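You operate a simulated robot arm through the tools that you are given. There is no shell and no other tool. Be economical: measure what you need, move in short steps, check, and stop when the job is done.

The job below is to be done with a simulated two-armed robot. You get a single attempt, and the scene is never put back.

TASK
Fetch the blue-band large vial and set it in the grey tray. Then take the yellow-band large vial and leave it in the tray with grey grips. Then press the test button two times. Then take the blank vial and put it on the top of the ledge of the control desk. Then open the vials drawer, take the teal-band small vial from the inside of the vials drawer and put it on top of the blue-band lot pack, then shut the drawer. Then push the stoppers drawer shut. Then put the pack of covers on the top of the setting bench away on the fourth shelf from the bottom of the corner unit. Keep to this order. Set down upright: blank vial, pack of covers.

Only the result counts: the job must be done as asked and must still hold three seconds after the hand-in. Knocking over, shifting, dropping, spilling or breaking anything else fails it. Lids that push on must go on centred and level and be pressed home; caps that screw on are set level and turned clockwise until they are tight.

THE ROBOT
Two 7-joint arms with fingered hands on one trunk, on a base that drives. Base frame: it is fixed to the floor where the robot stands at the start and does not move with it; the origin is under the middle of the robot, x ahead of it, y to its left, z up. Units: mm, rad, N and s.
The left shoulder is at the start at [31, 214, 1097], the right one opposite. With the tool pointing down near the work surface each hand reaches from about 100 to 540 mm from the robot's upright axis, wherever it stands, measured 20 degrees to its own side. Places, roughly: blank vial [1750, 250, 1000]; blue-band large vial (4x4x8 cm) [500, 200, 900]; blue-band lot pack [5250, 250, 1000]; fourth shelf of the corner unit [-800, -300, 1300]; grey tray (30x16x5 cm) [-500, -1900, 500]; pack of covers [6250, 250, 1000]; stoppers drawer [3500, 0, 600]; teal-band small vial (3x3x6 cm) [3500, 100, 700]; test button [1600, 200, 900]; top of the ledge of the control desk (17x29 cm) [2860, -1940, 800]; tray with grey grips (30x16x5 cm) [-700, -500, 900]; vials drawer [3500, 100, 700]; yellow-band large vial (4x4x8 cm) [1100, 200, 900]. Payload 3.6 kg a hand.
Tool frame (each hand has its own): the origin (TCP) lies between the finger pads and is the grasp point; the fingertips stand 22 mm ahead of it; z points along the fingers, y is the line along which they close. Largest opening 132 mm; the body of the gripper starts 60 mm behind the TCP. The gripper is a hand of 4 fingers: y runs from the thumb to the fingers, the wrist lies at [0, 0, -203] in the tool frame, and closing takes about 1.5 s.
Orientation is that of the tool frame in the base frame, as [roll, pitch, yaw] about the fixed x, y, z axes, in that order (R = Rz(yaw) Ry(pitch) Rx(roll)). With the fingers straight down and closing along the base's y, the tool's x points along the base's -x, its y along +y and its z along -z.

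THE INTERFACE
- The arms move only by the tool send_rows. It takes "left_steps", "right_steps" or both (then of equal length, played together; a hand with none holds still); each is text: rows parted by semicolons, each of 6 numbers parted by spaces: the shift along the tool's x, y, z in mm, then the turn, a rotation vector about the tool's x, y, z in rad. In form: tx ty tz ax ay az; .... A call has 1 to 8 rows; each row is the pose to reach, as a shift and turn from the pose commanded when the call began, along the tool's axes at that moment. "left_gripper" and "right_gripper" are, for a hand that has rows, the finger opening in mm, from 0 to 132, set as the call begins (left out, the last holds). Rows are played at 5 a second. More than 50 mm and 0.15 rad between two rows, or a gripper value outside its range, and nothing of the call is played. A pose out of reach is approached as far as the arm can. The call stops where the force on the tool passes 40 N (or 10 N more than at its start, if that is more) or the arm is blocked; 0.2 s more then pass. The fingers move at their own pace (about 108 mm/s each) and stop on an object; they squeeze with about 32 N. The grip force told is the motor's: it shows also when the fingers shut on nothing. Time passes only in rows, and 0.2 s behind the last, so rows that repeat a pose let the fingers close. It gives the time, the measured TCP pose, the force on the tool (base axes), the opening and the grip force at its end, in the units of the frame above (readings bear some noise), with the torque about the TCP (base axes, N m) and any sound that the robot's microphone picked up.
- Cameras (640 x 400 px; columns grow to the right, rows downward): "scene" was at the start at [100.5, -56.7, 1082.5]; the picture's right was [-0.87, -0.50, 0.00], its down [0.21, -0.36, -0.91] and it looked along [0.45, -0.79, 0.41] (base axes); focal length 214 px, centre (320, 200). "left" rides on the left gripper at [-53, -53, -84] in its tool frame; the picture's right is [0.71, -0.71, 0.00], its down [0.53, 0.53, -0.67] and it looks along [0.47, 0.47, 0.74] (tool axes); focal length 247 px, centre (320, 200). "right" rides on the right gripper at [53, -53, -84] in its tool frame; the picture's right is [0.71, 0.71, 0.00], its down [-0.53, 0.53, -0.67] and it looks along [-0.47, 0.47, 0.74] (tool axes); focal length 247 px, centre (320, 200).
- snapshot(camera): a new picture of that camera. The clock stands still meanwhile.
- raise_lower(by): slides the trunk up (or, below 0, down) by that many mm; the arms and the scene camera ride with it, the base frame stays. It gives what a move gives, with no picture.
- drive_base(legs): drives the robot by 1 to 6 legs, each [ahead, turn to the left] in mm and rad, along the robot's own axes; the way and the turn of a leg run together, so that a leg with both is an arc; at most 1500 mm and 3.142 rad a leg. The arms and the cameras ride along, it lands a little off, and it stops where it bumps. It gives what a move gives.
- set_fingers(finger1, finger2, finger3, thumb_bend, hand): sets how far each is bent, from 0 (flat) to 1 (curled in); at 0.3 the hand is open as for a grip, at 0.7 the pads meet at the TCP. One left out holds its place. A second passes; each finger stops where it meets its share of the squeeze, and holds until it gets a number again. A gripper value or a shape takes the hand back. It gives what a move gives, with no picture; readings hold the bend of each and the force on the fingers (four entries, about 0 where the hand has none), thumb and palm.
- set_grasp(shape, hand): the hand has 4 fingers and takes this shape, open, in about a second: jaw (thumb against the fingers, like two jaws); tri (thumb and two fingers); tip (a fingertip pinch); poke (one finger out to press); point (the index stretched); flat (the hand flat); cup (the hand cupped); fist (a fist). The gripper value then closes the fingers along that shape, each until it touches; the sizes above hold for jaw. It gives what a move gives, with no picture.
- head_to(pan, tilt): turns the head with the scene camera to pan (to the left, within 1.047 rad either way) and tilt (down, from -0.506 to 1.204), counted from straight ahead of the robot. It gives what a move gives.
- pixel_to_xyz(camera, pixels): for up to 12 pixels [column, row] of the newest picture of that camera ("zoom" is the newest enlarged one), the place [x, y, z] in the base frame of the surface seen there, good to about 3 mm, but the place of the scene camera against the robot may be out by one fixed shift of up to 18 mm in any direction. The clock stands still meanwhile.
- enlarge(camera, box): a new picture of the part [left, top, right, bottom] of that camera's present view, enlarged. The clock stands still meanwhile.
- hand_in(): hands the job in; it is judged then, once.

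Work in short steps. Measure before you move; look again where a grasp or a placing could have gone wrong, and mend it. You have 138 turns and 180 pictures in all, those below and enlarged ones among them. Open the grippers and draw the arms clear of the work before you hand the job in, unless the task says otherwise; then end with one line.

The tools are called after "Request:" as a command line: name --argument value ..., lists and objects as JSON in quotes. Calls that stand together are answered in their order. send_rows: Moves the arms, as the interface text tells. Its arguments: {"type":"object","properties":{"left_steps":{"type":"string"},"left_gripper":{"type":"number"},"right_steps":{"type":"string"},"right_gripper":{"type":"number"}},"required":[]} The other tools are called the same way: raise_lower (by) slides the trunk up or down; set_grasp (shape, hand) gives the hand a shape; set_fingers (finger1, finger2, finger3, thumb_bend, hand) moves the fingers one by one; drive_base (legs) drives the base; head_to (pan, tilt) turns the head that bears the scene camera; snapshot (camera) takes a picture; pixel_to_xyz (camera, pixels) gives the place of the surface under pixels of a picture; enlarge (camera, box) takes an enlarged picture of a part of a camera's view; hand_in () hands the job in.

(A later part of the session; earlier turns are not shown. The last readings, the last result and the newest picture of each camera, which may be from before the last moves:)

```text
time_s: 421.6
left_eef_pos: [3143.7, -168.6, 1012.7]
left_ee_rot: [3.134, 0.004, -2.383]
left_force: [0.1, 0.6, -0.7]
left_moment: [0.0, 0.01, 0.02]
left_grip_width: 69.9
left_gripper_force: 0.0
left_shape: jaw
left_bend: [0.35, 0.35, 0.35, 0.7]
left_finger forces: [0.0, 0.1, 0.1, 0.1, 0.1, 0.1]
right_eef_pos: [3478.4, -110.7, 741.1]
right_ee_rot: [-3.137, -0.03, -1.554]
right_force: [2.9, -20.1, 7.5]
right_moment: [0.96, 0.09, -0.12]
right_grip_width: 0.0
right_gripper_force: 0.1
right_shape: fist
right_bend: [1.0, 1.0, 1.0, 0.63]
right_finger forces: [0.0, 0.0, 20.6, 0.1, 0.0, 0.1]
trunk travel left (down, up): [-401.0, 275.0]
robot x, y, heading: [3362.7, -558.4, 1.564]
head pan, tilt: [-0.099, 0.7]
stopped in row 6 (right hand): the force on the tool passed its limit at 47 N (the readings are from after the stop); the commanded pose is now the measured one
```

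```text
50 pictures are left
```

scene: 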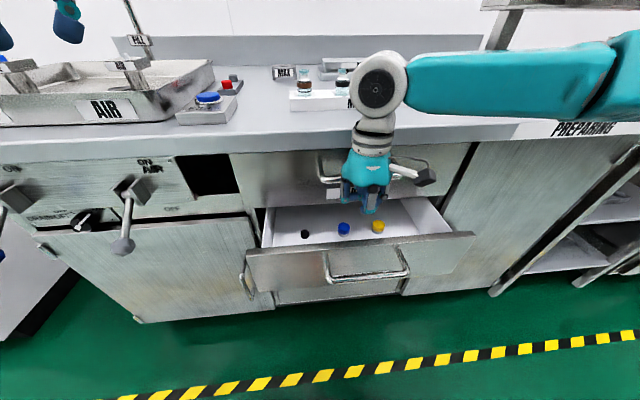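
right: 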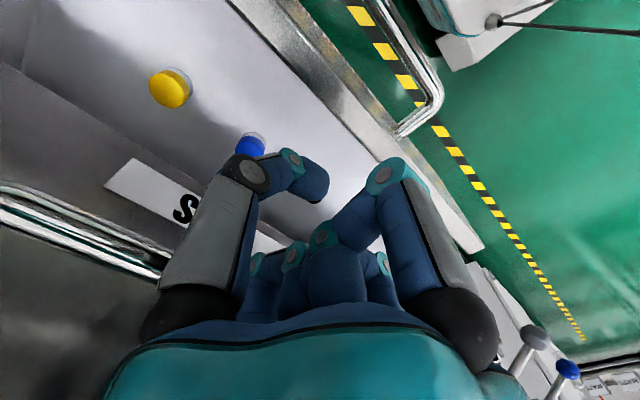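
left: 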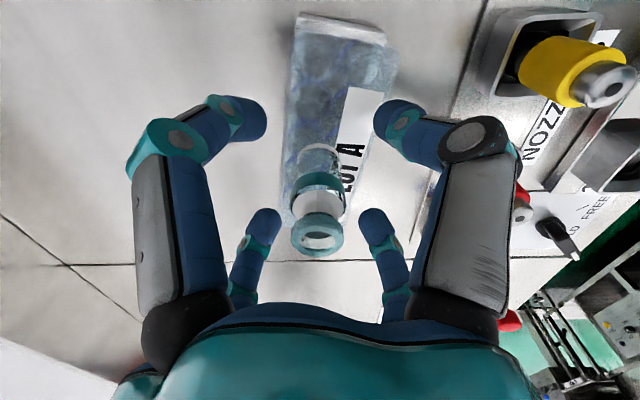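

The vials drawer stopped at the end (47 N). I measure its face and the stoppers handle to confirm.

Request:
pixel_to_xyz --camera "scene" --pixels '[[260, 175], [300, 190], [440, 165], [250, 160], [330, 275], [405, 270], [368, 278], [300, 265], [440, 260], [218, 190]]'

Request:
send_rows --right_steps "45 0 0 0 0 0;90 0 0 0 0 0;135 0 0 0 0 0;180 0 0 0 0 0;200 0 0 0 0 0;200 0 45 0 0 0;200 0 90 0 0 0;200 0 130 0 0 0"

```text
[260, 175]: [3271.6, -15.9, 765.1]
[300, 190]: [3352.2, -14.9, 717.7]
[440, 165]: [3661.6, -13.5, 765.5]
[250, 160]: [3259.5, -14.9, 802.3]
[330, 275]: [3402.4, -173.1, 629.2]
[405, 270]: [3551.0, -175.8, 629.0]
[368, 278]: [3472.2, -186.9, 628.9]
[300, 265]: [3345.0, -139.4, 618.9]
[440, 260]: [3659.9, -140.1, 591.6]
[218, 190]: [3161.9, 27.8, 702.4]
```

```text
time_s: 423.4
left_eef_pos: [3142.4, -169.3, 1013.0]
left_ee_rot: [3.133, 0.004, -2.381]
left_force: [-0.3, -0.5, 0.0]
left_moment: [0.01, -0.04, -0.02]
left_grip_width: 69.7
left_gripper_force: 0.0
left_shape: jaw
left_bend: [0.35, 0.35, 0.35, 0.7]
left_finger forces: [0.0, 0.0, 0.0, 0.0, 0.1, 0.0]
right_eef_pos: [3481.9, -310.4, 616.8]
right_ee_rot: [-3.138, -0.02, -1.556]
right_force: [-0.8, -0.3, -0.4]
right_moment: [0.04, 0.01, 0.01]
right_grip_width: 0.0
right_gripper_force: 0.0
right_shape: fist
right_bend: [1.0, 1.0, 1.0, 0.63]
right_finger forces: [0.0, 0.1, 0.0, 0.1, 0.0, 0.0]
trunk travel left (down, up): [-401.0, 275.0]
robot x, y, heading: [3360.1, -558.4, 1.57]
head pan, tilt: [-0.099, 0.7]
```

Vials drawer is closed (face y≈-15 as at first). Now I lower 14 mm more and push the stoppers handle in until it stops.

Request:
send_rows --right_steps "-20 0 14 0 0 0;-50 0 14 0 0 0;-80 0 14 0 0 0;-110 0 14 0 0 0;-140 0 14 0 0 0;-165 0 14 0 0 0;-190 0 14 0 0 0;-215 0 14 0 0 0"

Request:
snapshot --camera "scene"

Request:
pixel_to_xyz --camera "scene" --pixels '[[260, 175], [300, 190], [300, 225], [300, 240], [290, 250], [430, 230]]'

```text
time_s: 425.2
left_eef_pos: [3142.4, -169.2, 1013.8]
left_ee_rot: [3.133, 0.005, -2.382]
left_force: [0.5, 0.6, 0.3]
left_moment: [0.0, -0.01, -0.04]
left_grip_width: 69.6
left_gripper_force: 0.2
left_shape: jaw
left_bend: [0.35, 0.35, 0.35, 0.7]
left_finger forces: [0.0, 0.0, 0.0, 0.0, 0.1, 0.0]
right_eef_pos: [3477.4, -111.5, 595.3]
right_ee_rot: [-3.137, -0.047, -1.551]
right_force: [-0.1, -2.3, -0.3]
right_moment: [0.11, 0.03, -0.03]
right_grip_width: 0.1
right_gripper_force: 0.0
right_shape: fist
right_bend: [1.0, 1.0, 1.0, 0.63]
right_finger forces: [0.0, 0.0, 1.7, 0.0, 0.1, 0.1]
trunk travel left (down, up): [-401.0, 275.0]
robot x, y, heading: [3362.0, -559.0, 1.573]
head pan, tilt: [-0.099, 0.7]
stopped in row 8 (right hand): the force on the tool passed its limit at 49 N (the readings are from after the stop); the commanded pose is now the measured one
```

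```text
49 pictures are left
```

scene: 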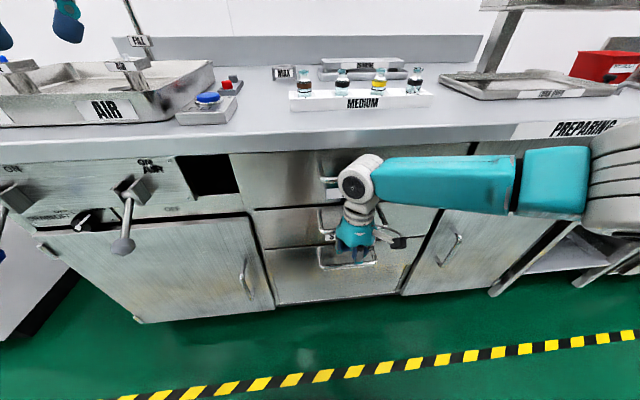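

```text
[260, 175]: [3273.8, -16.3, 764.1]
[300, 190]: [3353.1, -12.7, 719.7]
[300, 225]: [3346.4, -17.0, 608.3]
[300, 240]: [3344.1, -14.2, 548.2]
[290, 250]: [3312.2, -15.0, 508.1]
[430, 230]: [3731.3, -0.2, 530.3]
```

Both drawers are shut. I must be sparing with turns now: one batch to back off, raise, drive along the aisle to the covers pack near x≈6140, face it and take pictures.

Request:
send_rows --right_steps "45 0 -10 0 0 0;90 0 -40 0 0 0;135 0 -80 0 0 0;180 0 -120 0 0 0;180 0 -165 0 0 0;180 0 -210 0 0 0"

Request:
drive_base --legs '[[-310, 0]]'

Request:
raise_lower --by 210

Request:
drive_base --legs '[[0, -0.32], [0, -0.32]]'

Request:
drive_base --legs '[[0, -0.32], [0, -0.32]]'

Request:
drive_base --legs '[[0, -0.29], [1480, 0]]'

Request:
drive_base --legs '[[1480, 0]]'

Request:
drive_base --legs '[[0, 0.32], [0, 0.32]]'

Request:
drive_base --legs '[[0, 0.32], [0, 0.32]]'

Request:
drive_base --legs '[[0, 0.29], [400, 0]]'

Request:
head_to --pan 0.3 --tilt 0.7

Request:
snapshot --camera "scene"

Request:
snapshot --camera "left"

Request:
pixel_to_xyz --camera "scene" --pixels '[[240, 120], [270, 120], [300, 120], [330, 120], [240, 140], [270, 140], [300, 140], [330, 140], [240, 160], [270, 160], [300, 160], [330, 160]]'

Request:
pixel_to_xyz --camera "scene" --pixels '[[255, 130], [285, 130], [315, 130], [255, 110], [285, 110], [315, 110], [345, 130], [345, 110], [360, 140], [225, 130], [285, 100], [315, 100]]'

```text
refused: row 2 steps farther than a row can; nothing moved
```

```text
time_s: 427.3
left_eef_pos: [3141.6, -480.6, 1014.4]
left_ee_rot: [3.132, 0.004, -2.382]
left_force: [0.1, -1.3, -0.3]
left_moment: [-0.02, -0.01, 0.02]
left_grip_width: 70.1
left_gripper_force: 0.2
left_shape: jaw
left_bend: [0.35, 0.35, 0.35, 0.7]
left_finger forces: [0.0, 0.0, 0.0, 0.1, 0.1, 0.1]
right_eef_pos: [3476.9, -419.7, 594.1]
right_ee_rot: [-3.136, -0.047, -1.553]
right_force: [0.9, 0.2, 0.0]
right_moment: [0.02, -0.01, -0.01]
right_grip_width: 0.2
right_gripper_force: 0.2
right_shape: fist
right_bend: [1.0, 1.0, 1.0, 0.63]
right_finger forces: [0.0, 0.0, 0.0, 0.0, 0.1, 0.1]
trunk travel left (down, up): [-401.0, 275.0]
robot x, y, heading: [3359.1, -868.3, 1.566]
head pan, tilt: [-0.099, 0.7]
```

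```text
time_s: 429.6
left_eef_pos: [3141.6, -480.1, 1222.9]
left_ee_rot: [3.133, 0.0, -2.38]
left_force: [0.2, 0.5, 0.3]
left_moment: [0.02, 0.01, 0.0]
left_grip_width: 70.0
left_gripper_force: 0.2
left_shape: jaw
left_bend: [0.35, 0.35, 0.35, 0.7]
left_finger forces: [0.0, 0.0, 0.0, 0.1, 0.0, 0.1]
right_eef_pos: [3477.6, -420.0, 804.8]
right_ee_rot: [-3.137, -0.047, -1.552]
right_force: [0.0, 0.0, -1.0]
right_moment: [-0.03, 0.0, 0.03]
right_grip_width: 0.0
right_gripper_force: 0.0
right_shape: fist
right_bend: [1.0, 1.0, 1.0, 0.63]
right_finger forces: [0.1, 0.1, 0.1, 0.0, 0.0, 0.1]
trunk travel left (down, up): [-611.0, 65.0]
robot x, y, heading: [3357.4, -871.4, 1.571]
head pan, tilt: [-0.099, 0.7]
```

```text
time_s: 432.0
left_eef_pos: [3417.6, -426.4, 1223.9]
left_ee_rot: [3.134, 0.002, -3.021]
left_force: [0.2, 0.0, -0.1]
left_moment: [0.0, 0.0, -0.05]
left_grip_width: 69.9
left_gripper_force: 0.1
left_shape: jaw
left_bend: [0.35, 0.35, 0.35, 0.7]
left_finger forces: [0.0, 0.0, 0.0, 0.0, 0.1, 0.1]
right_eef_pos: [3721.8, -580.4, 804.8]
right_ee_rot: [-3.137, -0.044, -2.192]
right_force: [-0.4, 0.5, -1.0]
right_moment: [-0.01, -0.01, 0.02]
right_grip_width: 0.0
right_gripper_force: 0.1
right_shape: fist
right_bend: [1.0, 1.0, 1.0, 0.63]
right_finger forces: [0.0, 0.0, 0.0, 0.1, 0.1, 0.0]
trunk travel left (down, up): [-611.0, 65.0]
robot x, y, heading: [3339.1, -856.5, 0.93]
head pan, tilt: [-0.099, 0.7]
```

```text
time_s: 434.5
left_eef_pos: [3662.2, -559.5, 1223.4]
left_ee_rot: [3.133, 0.001, 2.621]
left_force: [0.1, -0.6, 0.2]
left_moment: [0.02, 0.02, -0.02]
left_grip_width: 70.1
left_gripper_force: 0.1
left_shape: jaw
left_bend: [0.35, 0.35, 0.35, 0.7]
left_finger forces: [0.0, 0.1, 0.1, 0.1, 0.1, 0.1]
right_eef_pos: [3815.6, -863.4, 804.6]
right_ee_rot: [-3.138, -0.048, -2.833]
right_force: [0.7, 0.6, 0.2]
right_moment: [0.01, 0.02, -0.02]
right_grip_width: 0.3
right_gripper_force: 0.1
right_shape: fist
right_bend: [1.0, 1.0, 1.0, 0.63]
right_finger forces: [0.1, 0.1, 0.0, 0.0, 0.1, 0.0]
trunk travel left (down, up): [-611.0, 65.0]
robot x, y, heading: [3331.8, -827.0, 0.291]
head pan, tilt: [-0.099, 0.7]
```

```text
time_s: 442.8
left_eef_pos: [5203.6, -660.5, 1224.2]
left_ee_rot: [3.133, 0.002, 2.333]
left_force: [0.0, 0.5, 0.8]
left_moment: [0.0, -0.01, 0.04]
left_grip_width: 69.8
left_gripper_force: 0.1
left_shape: jaw
left_bend: [0.35, 0.35, 0.35, 0.7]
left_finger forces: [0.0, 0.0, 0.0, 0.0, 0.0, 0.0]
right_eef_pos: [5262.1, -996.6, 805.5]
right_ee_rot: [-3.135, -0.049, -3.124]
right_force: [-0.4, -0.3, 0.0]
right_moment: [0.01, 0.01, -0.01]
right_grip_width: 0.2
right_gripper_force: 0.0
right_shape: fist
right_bend: [1.0, 1.0, 1.0, 0.63]
right_finger forces: [0.0, 0.0, 0.0, 0.1, 0.0, 0.0]
trunk travel left (down, up): [-611.0, 65.0]
robot x, y, heading: [4809.5, -825.7, 0.003]
head pan, tilt: [-0.099, 0.7]
```

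```text
time_s: 450.2
left_eef_pos: [6690.8, -660.8, 1225.3]
left_ee_rot: [3.133, 0.003, 2.328]
left_force: [-0.3, -1.0, -0.7]
left_moment: [0.01, 0.0, -0.02]
left_grip_width: 69.8
left_gripper_force: 0.0
left_shape: jaw
left_bend: [0.35, 0.35, 0.35, 0.7]
left_finger forces: [0.0, 0.0, 0.0, 0.1, 0.0, 0.0]
right_eef_pos: [6749.1, -997.9, 805.7]
right_ee_rot: [-3.138, -0.047, -3.131]
right_force: [0.7, 0.0, -0.5]
right_moment: [-0.03, 0.0, 0.0]
right_grip_width: 0.0
right_gripper_force: 0.1
right_shape: fist
right_bend: [1.0, 1.0, 1.0, 0.63]
right_finger forces: [0.0, 0.0, 0.0, 0.0, 0.0, 0.0]
trunk travel left (down, up): [-611.0, 65.0]
robot x, y, heading: [6299.1, -822.2, -0.004]
head pan, tilt: [-0.099, 0.7]
```

```text
time_s: 452.7
left_eef_pos: [6516.8, -459.2, 1225.6]
left_ee_rot: [3.131, 0.002, 2.965]
left_force: [0.8, 0.6, 0.4]
left_moment: [0.0, 0.0, 0.01]
left_grip_width: 70.3
left_gripper_force: 0.0
left_shape: jaw
left_bend: [0.35, 0.35, 0.35, 0.7]
left_finger forces: [0.0, 0.0, 0.0, 0.0, 0.0, 0.1]
right_eef_pos: [6763.8, -695.1, 805.4]
right_ee_rot: [-3.137, -0.049, -2.492]
right_force: [-0.5, 0.8, -0.5]
right_moment: [0.0, 0.0, -0.01]
right_grip_width: 0.0
right_gripper_force: 0.0
right_shape: fist
right_bend: [1.0, 1.0, 1.0, 0.63]
right_finger forces: [0.1, 0.0, 0.0, 0.0, 0.0, 0.0]
trunk travel left (down, up): [-611.0, 65.0]
robot x, y, heading: [6315.7, -846.1, 0.637]
head pan, tilt: [-0.099, 0.7]
```

```text
time_s: 455.1
left_eef_pos: [6250.2, -410.8, 1226.5]
left_ee_rot: [3.133, 0.002, -2.683]
left_force: [0.8, 0.2, -0.3]
left_moment: [0.01, -0.01, -0.02]
left_grip_width: 69.8
left_gripper_force: 0.2
left_shape: jaw
left_bend: [0.35, 0.35, 0.35, 0.7]
left_finger forces: [0.0, 0.0, 0.1, 0.1, 0.0, 0.0]
right_eef_pos: [6588.0, -454.5, 806.1]
right_ee_rot: [-3.139, -0.048, -1.856]
right_force: [0.4, 0.7, -0.1]
right_moment: [-0.02, -0.01, 0.01]
right_grip_width: 0.1
right_gripper_force: 0.0
right_shape: fist
right_bend: [1.0, 1.0, 1.0, 0.63]
right_finger forces: [0.0, 0.0, 0.1, 0.1, 0.1, 0.1]
trunk travel left (down, up): [-611.0, 65.0]
robot x, y, heading: [6343.5, -848.6, 1.273]
head pan, tilt: [-0.099, 0.7]
```

```text
time_s: 458.2
left_eef_pos: [6131.0, -118.8, 1227.3]
left_ee_rot: [3.134, 0.0, -2.396]
left_force: [0.7, 0.9, -0.6]
left_moment: [-0.02, -0.01, -0.01]
left_grip_width: 70.2
left_gripper_force: 0.1
left_shape: jaw
left_bend: [0.35, 0.35, 0.35, 0.7]
left_finger forces: [0.0, 0.1, 0.1, 0.1, 0.0, 0.1]
right_eef_pos: [6464.5, -76.7, 802.6]
right_ee_rot: [-3.136, -0.08, -1.564]
right_force: [-1.3, -4.4, -1.5]
right_moment: [0.19, -0.07, 0.03]
right_grip_width: 0.1
right_gripper_force: 0.0
right_shape: fist
right_bend: [1.0, 1.0, 1.0, 0.63]
right_finger forces: [0.0, 0.0, 4.5, 0.0, 0.1, 0.0]
trunk travel left (down, up): [-611.0, 65.0]
robot x, y, heading: [6348.0, -513.7, 1.588]
head pan, tilt: [-0.099, 0.7]
stopped in leg 2: the force on the tool passed its limit at 84 N (the readings are from after the stop); the commanded pose is now the measured one
```

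```text
time_s: 459.1
left_eef_pos: [6130.2, -121.8, 1227.3]
left_ee_rot: [3.131, 0.004, -2.394]
left_force: [0.0, 0.3, -0.1]
left_moment: [0.0, 0.01, 0.05]
left_grip_width: 70.0
left_gripper_force: 0.1
left_shape: jaw
left_bend: [0.35, 0.35, 0.35, 0.7]
left_finger forces: [0.0, 0.0, 0.1, 0.0, 0.0, 0.0]
right_eef_pos: [6465.4, -76.0, 805.8]
right_ee_rot: [-3.134, -0.073, -1.566]
right_force: [-0.6, 0.4, 0.5]
right_moment: [0.01, 0.0, 0.03]
right_grip_width: 0.0
right_gripper_force: 0.0
right_shape: fist
right_bend: [1.0, 1.0, 1.0, 0.63]
right_finger forces: [0.0, 0.1, 0.3, 0.0, 0.0, 0.1]
trunk travel left (down, up): [-611.0, 65.0]
robot x, y, heading: [6344.7, -520.9, 1.586]
head pan, tilt: [0.3, 0.7]
```

```text
48 pictures are left
```

scene: 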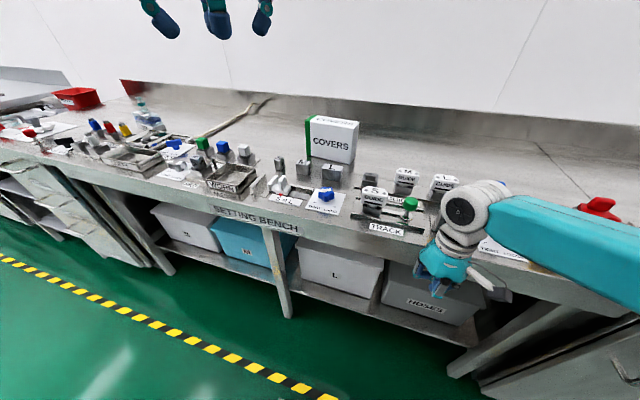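

```text
47 pictures are left
```

left: 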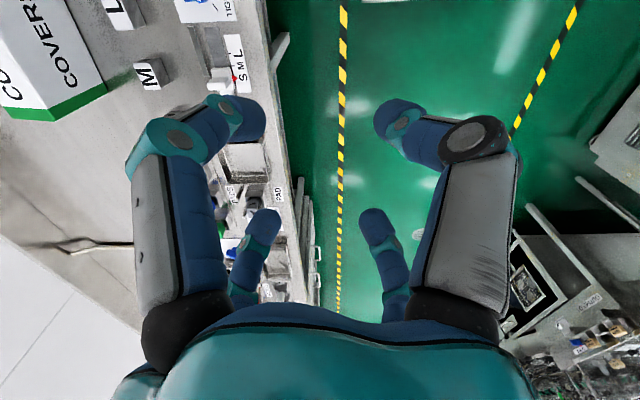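

```text
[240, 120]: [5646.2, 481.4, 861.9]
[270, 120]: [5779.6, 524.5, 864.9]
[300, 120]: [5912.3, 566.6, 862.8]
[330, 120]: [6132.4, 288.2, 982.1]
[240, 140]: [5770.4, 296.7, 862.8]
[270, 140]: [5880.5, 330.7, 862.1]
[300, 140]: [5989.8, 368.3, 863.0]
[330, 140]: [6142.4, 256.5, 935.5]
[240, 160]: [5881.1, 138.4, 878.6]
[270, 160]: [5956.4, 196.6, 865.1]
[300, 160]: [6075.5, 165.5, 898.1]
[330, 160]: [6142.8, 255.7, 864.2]
```

```text
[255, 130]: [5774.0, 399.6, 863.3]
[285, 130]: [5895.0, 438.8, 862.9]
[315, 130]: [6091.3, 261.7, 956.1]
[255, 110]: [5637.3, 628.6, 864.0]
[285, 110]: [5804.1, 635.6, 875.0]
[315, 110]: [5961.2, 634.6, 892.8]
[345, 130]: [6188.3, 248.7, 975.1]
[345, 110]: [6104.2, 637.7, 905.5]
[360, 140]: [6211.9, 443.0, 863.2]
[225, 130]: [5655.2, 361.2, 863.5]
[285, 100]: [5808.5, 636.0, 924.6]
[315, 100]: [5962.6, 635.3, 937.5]
```

The right fist bumped the bench apron lightly; I lift it away. The covers pack front is at about y 246, x 6073–6219, top z 983. I drive in, bring the left claw (45° to the faces) above the pack fully open, and look.

Request:
send_rows --right_steps "30 0 0 0 0 0;70 0 0 0 0 0;100 0 -30 0 0 0;110 0 -75 0 0 0;110 0 -120 0 0 0;110 0 -165 0 0 0;110 0 -210 0 0 0;110 0 -255 0 0 0"

Request:
send_rows --right_steps "0 0 -45 0 0 0;0 0 -90 0 0 0;0 0 -120 0 0 0"

Request:
drive_base --legs '[[212, 0]]'

Request:
raise_lower --by -80

Request:
send_rows --left_steps "-27 25 0 0 0 0.03;-54 50 0 0 0 0.06;-81 75 0 0 0 0.09;-108 99 0 0 0 0.09;-134 123 0 0 0 0.09;-134 123 0 0 0 0.09" --left_gripper 132

Request:
snapshot --camera "left"

Request:
head_to --pan 0.35 --tilt 0.7

Request:
snapshot --camera "scene"

Request:
pixel_to_xyz --camera "left" --pixels '[[320, 20], [320, 50], [320, 80], [320, 110], [280, 50], [360, 50], [280, 90], [360, 90], [300, 130], [340, 130], [250, 50], [390, 50]]'

Request:
pixel_to_xyz --camera "left" --pixels '[[260, 20], [290, 20], [350, 20], [380, 20], [260, 70], [300, 70], [340, 70], [380, 70], [280, 110], [350, 110], [320, 150], [320, 5]]'

```text
time_s: 460.9
left_eef_pos: [6130.2, -121.4, 1227.6]
left_ee_rot: [3.132, 0.003, -2.395]
left_force: [-0.3, -0.4, 0.3]
left_moment: [-0.03, -0.01, 0.0]
left_grip_width: 69.8
left_gripper_force: 0.0
left_shape: jaw
left_bend: [0.35, 0.35, 0.35, 0.7]
left_finger forces: [0.0, 0.0, 0.1, 0.0, 0.1, 0.1]
right_eef_pos: [6464.1, -168.3, 1067.5]
right_ee_rot: [-3.132, -0.075, -1.566]
right_force: [-0.4, 0.2, -0.5]
right_moment: [0.0, -0.01, -0.03]
right_grip_width: 0.2
right_gripper_force: 0.1
right_shape: fist
right_bend: [1.0, 1.0, 1.0, 0.63]
right_finger forces: [0.0, 0.0, 0.0, 0.0, 0.0, 0.1]
trunk travel left (down, up): [-611.0, 65.0]
robot x, y, heading: [6344.6, -517.1, 1.589]
head pan, tilt: [0.3, 0.7]
```

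```text
time_s: 461.7
left_eef_pos: [6130.8, -122.0, 1228.5]
left_ee_rot: [3.13, 0.003, -2.396]
left_force: [-0.1, 0.6, 0.2]
left_moment: [-0.01, -0.03, 0.01]
left_grip_width: 69.9
left_gripper_force: 0.1
left_shape: jaw
left_bend: [0.35, 0.35, 0.35, 0.7]
left_finger forces: [0.1, 0.0, 0.1, 0.0, 0.0, 0.1]
right_eef_pos: [6463.5, -159.5, 1187.6]
right_ee_rot: [-3.135, -0.075, -1.566]
right_force: [-0.8, -0.6, -1.0]
right_moment: [-0.01, 0.03, 0.04]
right_grip_width: 0.2
right_gripper_force: 0.1
right_shape: fist
right_bend: [1.0, 1.0, 1.0, 0.63]
right_finger forces: [0.0, 0.0, 0.1, 0.0, 0.1, 0.1]
trunk travel left (down, up): [-611.0, 65.0]
robot x, y, heading: [6348.9, -517.7, 1.588]
head pan, tilt: [0.3, 0.7]
```

```text
time_s: 463.4
left_eef_pos: [6126.3, 93.4, 1227.7]
left_ee_rot: [3.132, 0.001, -2.395]
left_force: [0.7, 0.2, 0.5]
left_moment: [-0.03, 0.0, -0.01]
left_grip_width: 70.0
left_gripper_force: 0.1
left_shape: jaw
left_bend: [0.35, 0.35, 0.35, 0.7]
left_finger forces: [0.0, 0.1, 0.0, 0.0, 0.0, 0.0]
right_eef_pos: [6459.9, 55.1, 1187.5]
right_ee_rot: [-3.134, -0.076, -1.566]
right_force: [0.0, 0.6, 0.5]
right_moment: [-0.02, -0.02, 0.02]
right_grip_width: 0.0
right_gripper_force: 0.0
right_shape: fist
right_bend: [1.0, 1.0, 1.0, 0.63]
right_finger forces: [0.0, 0.1, 0.1, 0.0, 0.0, 0.0]
trunk travel left (down, up): [-611.0, 65.0]
robot x, y, heading: [6342.6, -304.5, 1.589]
head pan, tilt: [0.3, 0.7]
```

```text
time_s: 464.5
left_eef_pos: [6127.1, 92.2, 1148.9]
left_ee_rot: [3.132, 0.003, -2.394]
left_force: [-0.8, -0.1, -0.8]
left_moment: [0.02, -0.02, 0.0]
left_grip_width: 69.8
left_gripper_force: 0.1
left_shape: jaw
left_bend: [0.35, 0.35, 0.35, 0.7]
left_finger forces: [0.0, 0.1, 0.0, 0.1, 0.0, 0.0]
right_eef_pos: [6460.5, 54.3, 1108.5]
right_ee_rot: [-3.134, -0.072, -1.564]
right_force: [0.4, 0.3, -1.1]
right_moment: [0.02, 0.0, -0.01]
right_grip_width: 0.0
right_gripper_force: 0.2
right_shape: fist
right_bend: [1.0, 1.0, 1.0, 0.63]
right_finger forces: [0.0, 0.0, 0.0, 0.0, 0.0, 0.0]
trunk travel left (down, up): [-531.0, 145.0]
robot x, y, heading: [6347.4, -300.0, 1.586]
head pan, tilt: [0.3, 0.7]
```

```text
time_s: 465.9
left_eef_pos: [6140.5, 273.9, 1149.6]
left_ee_rot: [3.13, 0.002, -2.486]
left_force: [-0.4, 0.5, -0.3]
left_moment: [0.0, -0.02, -0.02]
left_grip_width: 131.9
left_gripper_force: 0.1
left_shape: jaw
left_bend: [0.3, 0.3, 0.3, 0.3]
left_finger forces: [0.1, 0.1, 0.0, 0.0, 0.0, 0.0]
right_eef_pos: [6459.8, 53.9, 1108.4]
right_ee_rot: [-3.134, -0.075, -1.566]
right_force: [-0.2, 0.5, 0.0]
right_moment: [0.0, -0.03, 0.02]
right_grip_width: 0.0
right_gripper_force: 0.0
right_shape: fist
right_bend: [1.0, 1.0, 1.0, 0.63]
right_finger forces: [0.1, 0.0, 0.1, 0.0, 0.1, 0.2]
trunk travel left (down, up): [-531.0, 145.0]
robot x, y, heading: [6342.6, -303.2, 1.586]
head pan, tilt: [0.3, 0.7]
```

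```text
46 pictures are left
```

left: 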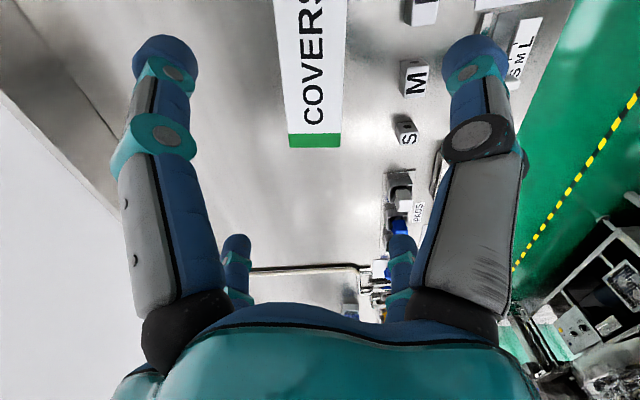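

```text
time_s: 466.6
left_eef_pos: [6142.2, 273.0, 1148.8]
left_ee_rot: [3.131, 0.003, -2.486]
left_force: [0.0, -0.6, 0.0]
left_moment: [0.03, 0.01, 0.06]
left_grip_width: 132.0
left_gripper_force: 0.1
left_shape: jaw
left_bend: [0.3, 0.3, 0.3, 0.3]
left_finger forces: [0.0, 0.0, 0.0, 0.1, 0.0, 0.0]
right_eef_pos: [6459.1, 54.6, 1107.5]
right_ee_rot: [-3.135, -0.072, -1.566]
right_force: [0.2, -0.2, -0.4]
right_moment: [-0.01, 0.01, 0.03]
right_grip_width: 0.0
right_gripper_force: 0.0
right_shape: fist
right_bend: [1.0, 1.0, 1.0, 0.63]
right_finger forces: [0.1, 0.0, 0.1, 0.0, 0.1, 0.0]
trunk travel left (down, up): [-531.0, 145.0]
robot x, y, heading: [6344.6, -303.3, 1.588]
head pan, tilt: [0.351, 0.7]
```

```text
45 pictures are left
```

scene: 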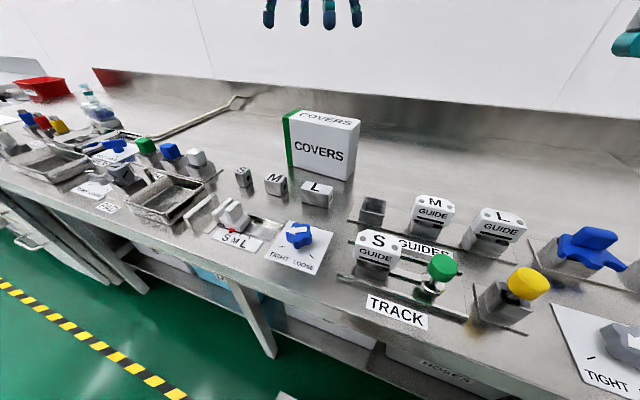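

```text
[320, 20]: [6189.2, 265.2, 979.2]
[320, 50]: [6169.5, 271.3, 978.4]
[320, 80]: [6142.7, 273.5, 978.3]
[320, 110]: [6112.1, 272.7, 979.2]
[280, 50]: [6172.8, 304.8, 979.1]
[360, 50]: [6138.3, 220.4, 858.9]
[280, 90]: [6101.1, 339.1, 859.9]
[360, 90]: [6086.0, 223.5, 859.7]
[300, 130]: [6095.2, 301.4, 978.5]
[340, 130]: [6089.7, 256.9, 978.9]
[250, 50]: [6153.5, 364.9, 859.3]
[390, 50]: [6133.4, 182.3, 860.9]
```

```text
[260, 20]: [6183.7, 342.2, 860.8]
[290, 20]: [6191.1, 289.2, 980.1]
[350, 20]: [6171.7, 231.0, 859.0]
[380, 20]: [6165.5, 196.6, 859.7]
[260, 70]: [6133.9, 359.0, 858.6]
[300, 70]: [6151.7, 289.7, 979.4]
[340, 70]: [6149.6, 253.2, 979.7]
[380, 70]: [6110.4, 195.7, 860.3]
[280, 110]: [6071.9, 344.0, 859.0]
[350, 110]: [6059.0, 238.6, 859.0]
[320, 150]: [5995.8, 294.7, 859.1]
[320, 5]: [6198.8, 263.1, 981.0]
```

The pack top is at z 979, y≈248–308 (60 deep), centre (6150,278). I lower the claw around it to z≈928, close, lift, and back away.

Request:
raise_lower --by -40

Request:
send_rows --left_steps "-9 -1 30 0 0 0;-9 -1 70 0 0 0;-9 -1 110 0 0 0;-9 -1 140 0 0 0;-9 -1 165 0 0 0;-9 -1 181 0 0 0;-9 -1 181 0 0 0"

Request:
send_rows --left_steps "0 0 0 0 0 0;0 0 0 0 0 0;0 0 0 0 0 0;0 0 0 0 0 0;0 0 0 0 0 0;0 0 0 0 0 0;0 0 0 0 0 0;0 0 0 0 0 0" --left_gripper 0

Request:
snapshot --camera "left"

Request:
send_rows --left_steps "0 0 -10 0 0 0;0 0 -30 0 0 0;0 0 -60 0 0 0;0 0 -90 0 0 0;0 0 -120 0 0 0"

Request:
raise_lower --by 120

Request:
snapshot --camera "scene"

```text
time_s: 467.4
left_eef_pos: [6143.6, 274.1, 1110.4]
left_ee_rot: [3.131, 0.002, -2.485]
left_force: [0.5, -0.3, 0.3]
left_moment: [-0.01, 0.0, -0.03]
left_grip_width: 131.7
left_gripper_force: 0.0
left_shape: jaw
left_bend: [0.3, 0.3, 0.3, 0.3]
left_finger forces: [0.0, 0.0, 0.1, 0.0, 0.0, 0.0]
right_eef_pos: [6459.2, 54.7, 1068.7]
right_ee_rot: [-3.135, -0.073, -1.566]
right_force: [0.3, 0.7, 0.2]
right_moment: [0.02, 0.03, 0.0]
right_grip_width: 0.0
right_gripper_force: 0.0
right_shape: fist
right_bend: [1.0, 1.0, 1.0, 0.63]
right_finger forces: [0.0, 0.0, 0.0, 0.1, 0.1, 0.0]
trunk travel left (down, up): [-491.0, 185.0]
robot x, y, heading: [6342.9, -304.1, 1.59]
head pan, tilt: [0.351, 0.7]
```

```text
time_s: 469.0
left_eef_pos: [6149.4, 283.4, 939.6]
left_ee_rot: [3.123, 0.015, -2.483]
left_force: [-2.5, -5.7, 15.4]
left_moment: [0.03, -0.11, 0.04]
left_grip_width: 131.7
left_gripper_force: 0.1
left_shape: jaw
left_bend: [0.28, 0.28, 0.27, 0.29]
left_finger forces: [5.6, 4.0, 8.3, 0.1, 10.0, 0.1]
right_eef_pos: [6461.5, 53.2, 1068.5]
right_ee_rot: [-3.136, -0.073, -1.566]
right_force: [0.4, 0.1, 0.3]
right_moment: [-0.02, 0.03, -0.03]
right_grip_width: 0.0
right_gripper_force: 0.0
right_shape: fist
right_bend: [1.0, 1.0, 1.0, 0.63]
right_finger forces: [0.0, 0.0, 0.0, 0.0, 0.0, 0.0]
trunk travel left (down, up): [-491.0, 185.0]
robot x, y, heading: [6345.6, -302.6, 1.592]
head pan, tilt: [0.351, 0.7]
stopped in row 7 (left hand): the force on the tool passed its limit at 42 N (the readings are from after the stop); the commanded pose is now the measured one
```

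```text
time_s: 470.8
left_eef_pos: [6149.5, 282.3, 938.9]
left_ee_rot: [3.12, 0.014, -2.485]
left_force: [-2.4, -3.2, 27.0]
left_moment: [0.03, -0.17, 0.31]
left_grip_width: 83.8
left_gripper_force: 32.0
left_shape: jaw
left_bend: [0.32, 0.33, 0.31, 0.68]
left_finger forces: [52.2, 47.6, 52.6, 0.0, 46.1, 0.0]
right_eef_pos: [6459.8, 51.9, 1068.9]
right_ee_rot: [-3.135, -0.07, -1.564]
right_force: [0.2, 0.2, 0.7]
right_moment: [0.01, -0.01, -0.01]
right_grip_width: 0.0
right_gripper_force: 0.1
right_shape: fist
right_bend: [1.0, 1.0, 1.0, 0.63]
right_finger forces: [0.0, 0.0, 0.1, 0.1, 0.1, 0.1]
trunk travel left (down, up): [-491.0, 185.0]
robot x, y, heading: [6342.7, -304.5, 1.587]
head pan, tilt: [0.351, 0.7]
```

```text
44 pictures are left
```

left: 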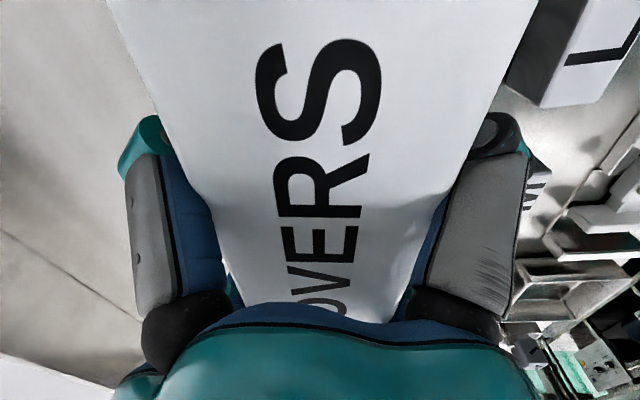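

```text
time_s: 472.0
left_eef_pos: [6148.7, 281.2, 1054.7]
left_ee_rot: [3.125, 0.01, -2.483]
left_force: [0.1, -0.5, -1.7]
left_moment: [0.01, 0.02, -0.05]
left_grip_width: 83.8
left_gripper_force: 32.3
left_shape: jaw
left_bend: [0.32, 0.33, 0.31, 0.69]
left_finger forces: [47.6, 47.0, 47.5, 0.0, 44.1, 0.0]
right_eef_pos: [6459.9, 54.3, 1068.4]
right_ee_rot: [-3.134, -0.073, -1.566]
right_force: [0.1, -0.5, -0.7]
right_moment: [0.0, -0.04, 0.01]
right_grip_width: 0.0
right_gripper_force: 0.0
right_shape: fist
right_bend: [1.0, 1.0, 1.0, 0.63]
right_finger forces: [0.1, 0.1, 0.0, 0.0, 0.1, 0.0]
trunk travel left (down, up): [-491.0, 185.0]
robot x, y, heading: [6343.2, -301.7, 1.592]
head pan, tilt: [0.351, 0.7]
```

```text
time_s: 473.5
left_eef_pos: [6148.0, 281.6, 1175.9]
left_ee_rot: [3.123, 0.011, -2.483]
left_force: [-0.5, 0.1, -2.0]
left_moment: [-0.01, -0.03, 0.0]
left_grip_width: 83.5
left_gripper_force: 32.5
left_shape: jaw
left_bend: [0.32, 0.33, 0.31, 0.69]
left_finger forces: [47.6, 47.0, 47.5, 0.0, 44.2, 0.1]
right_eef_pos: [6459.4, 55.0, 1187.8]
right_ee_rot: [-3.135, -0.073, -1.565]
right_force: [0.1, -0.4, 0.2]
right_moment: [0.02, 0.0, 0.01]
right_grip_width: 0.1
right_gripper_force: 0.1
right_shape: fist
right_bend: [1.0, 1.0, 1.0, 0.63]
right_finger forces: [0.0, 0.0, 0.1, 0.0, 0.1, 0.0]
trunk travel left (down, up): [-611.0, 65.0]
robot x, y, heading: [6346.7, -297.5, 1.585]
head pan, tilt: [0.351, 0.7]
```

```text
43 pictures are left
```

scene: 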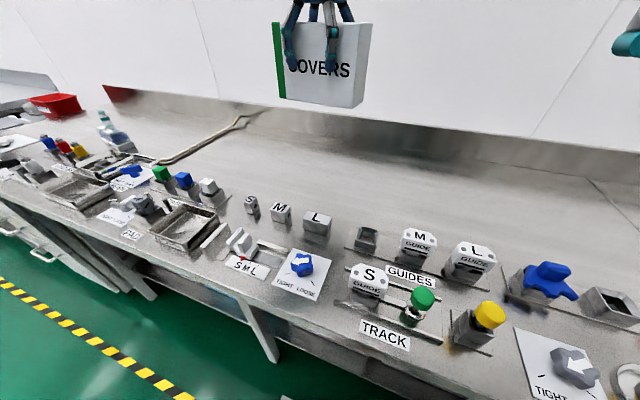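

The pack is held and lifted. Now one long batch: fold, back off, turn west, drive the whole aisle to x≈465, look at the corner unit, then move diagonally to about (40,-205) facing it, raise the trunk and look again.

Request:
send_rows --left_steps "23 -29 -15 0 0 0;46 -59 -30 0 0 0;69 -89 -45 0 0 0;92 -118 -60 0 0 0;92 -118 -60 0 0 0"

Request:
drive_base --legs '[[-520, 0], [0, 0.32], [0, 0.32]]'

Request:
drive_base --legs '[[0, 0.32], [0, 0.32]]'

Request:
drive_base --legs '[[0, 0.275], [1480, 0]]'

Request:
drive_base --legs '[[1480, 0], [1480, 0]]'

Request:
drive_base --legs '[[1480, 0]]'

Request:
head_to --pan -0.43 --tilt 0.05

Request:
snapshot --camera "scene"

Request:
pixel_to_xyz --camera "scene" --pixels '[[220, 186], [240, 186], [260, 186], [280, 186], [295, 186], [310, 186], [325, 186], [340, 186], [355, 186], [375, 186], [395, 186], [415, 186]]'

Request:
pixel_to_xyz --camera "scene" --pixels '[[300, 192], [300, 196], [300, 200], [300, 204], [300, 112], [300, 117], [300, 122], [300, 127], [300, 132], [350, 117], [350, 122], [350, 127]]'

```text
time_s: 474.7
left_eef_pos: [6147.4, 130.4, 1231.7]
left_ee_rot: [3.125, 0.011, -2.483]
left_force: [-0.3, 0.4, -2.7]
left_moment: [0.0, 0.0, 0.02]
left_grip_width: 83.5
left_gripper_force: 31.9
left_shape: jaw
left_bend: [0.32, 0.33, 0.31, 0.69]
left_finger forces: [46.9, 46.3, 46.8, 0.1, 43.7, 0.0]
right_eef_pos: [6460.5, 55.9, 1187.8]
right_ee_rot: [-3.135, -0.076, -1.565]
right_force: [0.2, 0.3, 0.5]
right_moment: [0.01, -0.02, 0.0]
right_grip_width: 0.0
right_gripper_force: 0.0
right_shape: fist
right_bend: [1.0, 1.0, 1.0, 0.63]
right_finger forces: [0.0, 0.0, 0.0, 0.0, 0.0, 0.0]
trunk travel left (down, up): [-611.0, 65.0]
robot x, y, heading: [6345.3, -302.6, 1.593]
head pan, tilt: [0.351, 0.7]
```

```text
time_s: 479.8
left_eef_pos: [5938.4, -595.4, 1232.0]
left_ee_rot: [3.125, 0.01, -1.837]
left_force: [0.0, -0.4, -1.4]
left_moment: [0.0, 0.02, -0.03]
left_grip_width: 82.8
left_gripper_force: 32.0
left_shape: jaw
left_bend: [0.33, 0.33, 0.31, 0.69]
left_finger forces: [46.1, 45.9, 46.0, 0.1, 43.4, 0.1]
right_eef_pos: [6231.9, -467.9, 1186.9]
right_ee_rot: [-3.133, -0.073, -0.919]
right_force: [0.4, -0.6, 0.0]
right_moment: [0.02, 0.04, 0.05]
right_grip_width: 0.2
right_gripper_force: 0.0
right_shape: fist
right_bend: [1.0, 1.0, 1.0, 0.63]
right_finger forces: [0.0, 0.0, 0.0, 0.0, 0.0, 0.0]
trunk travel left (down, up): [-611.0, 65.0]
robot x, y, heading: [6377.0, -799.3, 2.235]
head pan, tilt: [0.351, 0.7]
```

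```text
time_s: 482.3
left_eef_pos: [5898.2, -899.6, 1230.9]
left_ee_rot: [3.124, 0.011, -1.194]
left_force: [-0.8, -1.0, -2.0]
left_moment: [0.0, 0.0, 0.01]
left_grip_width: 82.8
left_gripper_force: 31.4
left_shape: jaw
left_bend: [0.33, 0.33, 0.31, 0.69]
left_finger forces: [45.2, 45.2, 44.9, 0.0, 43.0, 0.1]
right_eef_pos: [6053.4, -621.2, 1188.8]
right_ee_rot: [-3.135, -0.073, -0.277]
right_force: [0.5, -0.3, 0.9]
right_moment: [0.0, 0.02, -0.02]
right_grip_width: 0.1
right_gripper_force: 0.1
right_shape: fist
right_bend: [1.0, 1.0, 1.0, 0.63]
right_finger forces: [0.0, 0.0, 0.0, 0.1, 0.0, 0.0]
trunk travel left (down, up): [-611.0, 65.0]
robot x, y, heading: [6383.0, -773.9, 2.876]
head pan, tilt: [0.351, 0.7]
```

```text
time_s: 490.6
left_eef_pos: [4475.6, -1043.8, 1233.4]
left_ee_rot: [3.123, 0.012, -0.913]
left_force: [-0.9, 0.3, -1.9]
left_moment: [0.01, 0.01, -0.02]
left_grip_width: 82.5
left_gripper_force: 31.8
left_shape: jaw
left_bend: [0.33, 0.33, 0.31, 0.69]
left_finger forces: [44.8, 45.1, 44.7, 0.0, 43.1, 0.1]
right_eef_pos: [4551.3, -731.6, 1189.3]
right_ee_rot: [-3.134, -0.073, 0.004]
right_force: [0.3, -1.2, 0.4]
right_moment: [-0.01, -0.02, 0.0]
right_grip_width: 0.2
right_gripper_force: 0.1
right_shape: fist
right_bend: [1.0, 1.0, 1.0, 0.63]
right_finger forces: [0.0, 0.1, 0.0, 0.1, 0.0, 0.0]
trunk travel left (down, up): [-611.0, 65.0]
robot x, y, heading: [4904.3, -791.6, -3.138]
head pan, tilt: [0.351, 0.7]
```

```text
time_s: 504.9
left_eef_pos: [1508.0, -1071.3, 1232.9]
left_ee_rot: [3.125, 0.012, -0.923]
left_force: [-0.3, 0.3, -2.1]
left_moment: [0.0, 0.02, -0.01]
left_grip_width: 82.1
left_gripper_force: 32.0
left_shape: jaw
left_bend: [0.33, 0.33, 0.31, 0.69]
left_finger forces: [44.8, 45.2, 44.8, 0.0, 43.1, 0.0]
right_eef_pos: [1587.3, -761.3, 1189.0]
right_ee_rot: [-3.133, -0.075, -0.006]
right_force: [0.3, -0.4, 0.2]
right_moment: [0.01, 0.01, 0.0]
right_grip_width: 0.0
right_gripper_force: 0.1
right_shape: fist
right_bend: [1.0, 1.0, 1.0, 0.63]
right_finger forces: [0.0, 0.0, 0.0, 0.0, 0.2, 0.0]
trunk travel left (down, up): [-611.0, 65.0]
robot x, y, heading: [1941.6, -819.5, -3.148]
head pan, tilt: [0.351, 0.7]
```

```text
time_s: 512.2
left_eef_pos: [25.9, -1066.1, 1233.1]
left_ee_rot: [3.124, 0.012, -0.932]
left_force: [-0.1, -0.2, -1.6]
left_moment: [0.03, -0.03, 0.0]
left_grip_width: 82.5
left_gripper_force: 32.3
left_shape: jaw
left_bend: [0.33, 0.33, 0.31, 0.69]
left_finger forces: [44.8, 45.1, 44.8, 0.0, 43.1, 0.0]
right_eef_pos: [106.8, -755.2, 1188.4]
right_ee_rot: [-3.134, -0.074, -0.012]
right_force: [0.4, 1.0, 0.7]
right_moment: [-0.01, -0.01, 0.01]
right_grip_width: 0.0
right_gripper_force: 0.0
right_shape: fist
right_bend: [1.0, 1.0, 1.0, 0.63]
right_finger forces: [0.1, 0.0, 0.0, 0.0, 0.0, 0.0]
trunk travel left (down, up): [-611.0, 65.0]
robot x, y, heading: [462.2, -816.6, 3.136]
head pan, tilt: [0.351, 0.7]
```

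```text
time_s: 513.3
left_eef_pos: [27.2, -1065.5, 1234.4]
left_ee_rot: [3.124, 0.013, -0.93]
left_force: [0.3, -0.5, -2.4]
left_moment: [-0.01, -0.01, 0.0]
left_grip_width: 82.1
left_gripper_force: 31.4
left_shape: jaw
left_bend: [0.33, 0.33, 0.31, 0.69]
left_finger forces: [44.8, 45.2, 44.8, 0.0, 43.2, 0.0]
right_eef_pos: [106.4, -754.8, 1191.5]
right_ee_rot: [-3.135, -0.072, -0.012]
right_force: [0.9, 0.3, 0.8]
right_moment: [-0.03, -0.02, 0.01]
right_grip_width: 0.0
right_gripper_force: 0.0
right_shape: fist
right_bend: [1.0, 1.0, 1.0, 0.63]
right_finger forces: [0.1, 0.1, 0.1, 0.1, 0.0, 0.0]
trunk travel left (down, up): [-611.0, 65.0]
robot x, y, heading: [463.4, -816.5, 3.136]
head pan, tilt: [-0.429, 0.051]
```

```text
42 pictures are left
```

scene: 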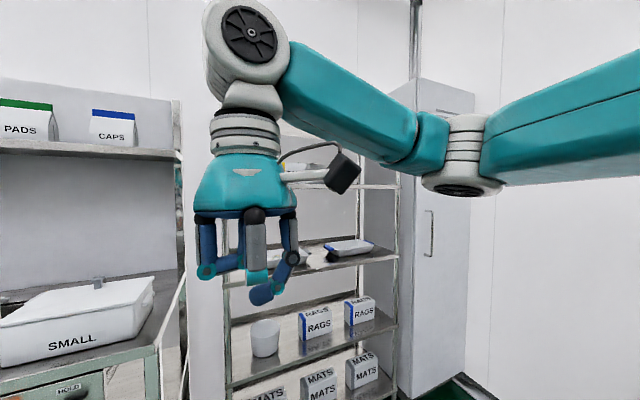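

```text
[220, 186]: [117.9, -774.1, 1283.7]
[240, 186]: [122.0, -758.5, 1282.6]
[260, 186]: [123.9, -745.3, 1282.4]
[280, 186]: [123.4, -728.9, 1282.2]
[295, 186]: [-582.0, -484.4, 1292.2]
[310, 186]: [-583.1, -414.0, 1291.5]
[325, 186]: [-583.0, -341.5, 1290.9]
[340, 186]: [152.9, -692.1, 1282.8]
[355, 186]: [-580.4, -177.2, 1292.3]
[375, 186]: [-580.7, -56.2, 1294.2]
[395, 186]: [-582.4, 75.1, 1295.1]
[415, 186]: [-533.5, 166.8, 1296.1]
```

```text
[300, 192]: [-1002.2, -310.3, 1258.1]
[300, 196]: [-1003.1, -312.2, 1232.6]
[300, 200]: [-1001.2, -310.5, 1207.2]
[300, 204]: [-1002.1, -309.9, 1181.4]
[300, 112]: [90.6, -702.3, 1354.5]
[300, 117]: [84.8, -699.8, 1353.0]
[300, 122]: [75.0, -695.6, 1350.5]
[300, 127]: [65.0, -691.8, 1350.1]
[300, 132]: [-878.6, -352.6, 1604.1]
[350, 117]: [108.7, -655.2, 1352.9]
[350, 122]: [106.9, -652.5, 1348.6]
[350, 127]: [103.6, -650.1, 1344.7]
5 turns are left
```

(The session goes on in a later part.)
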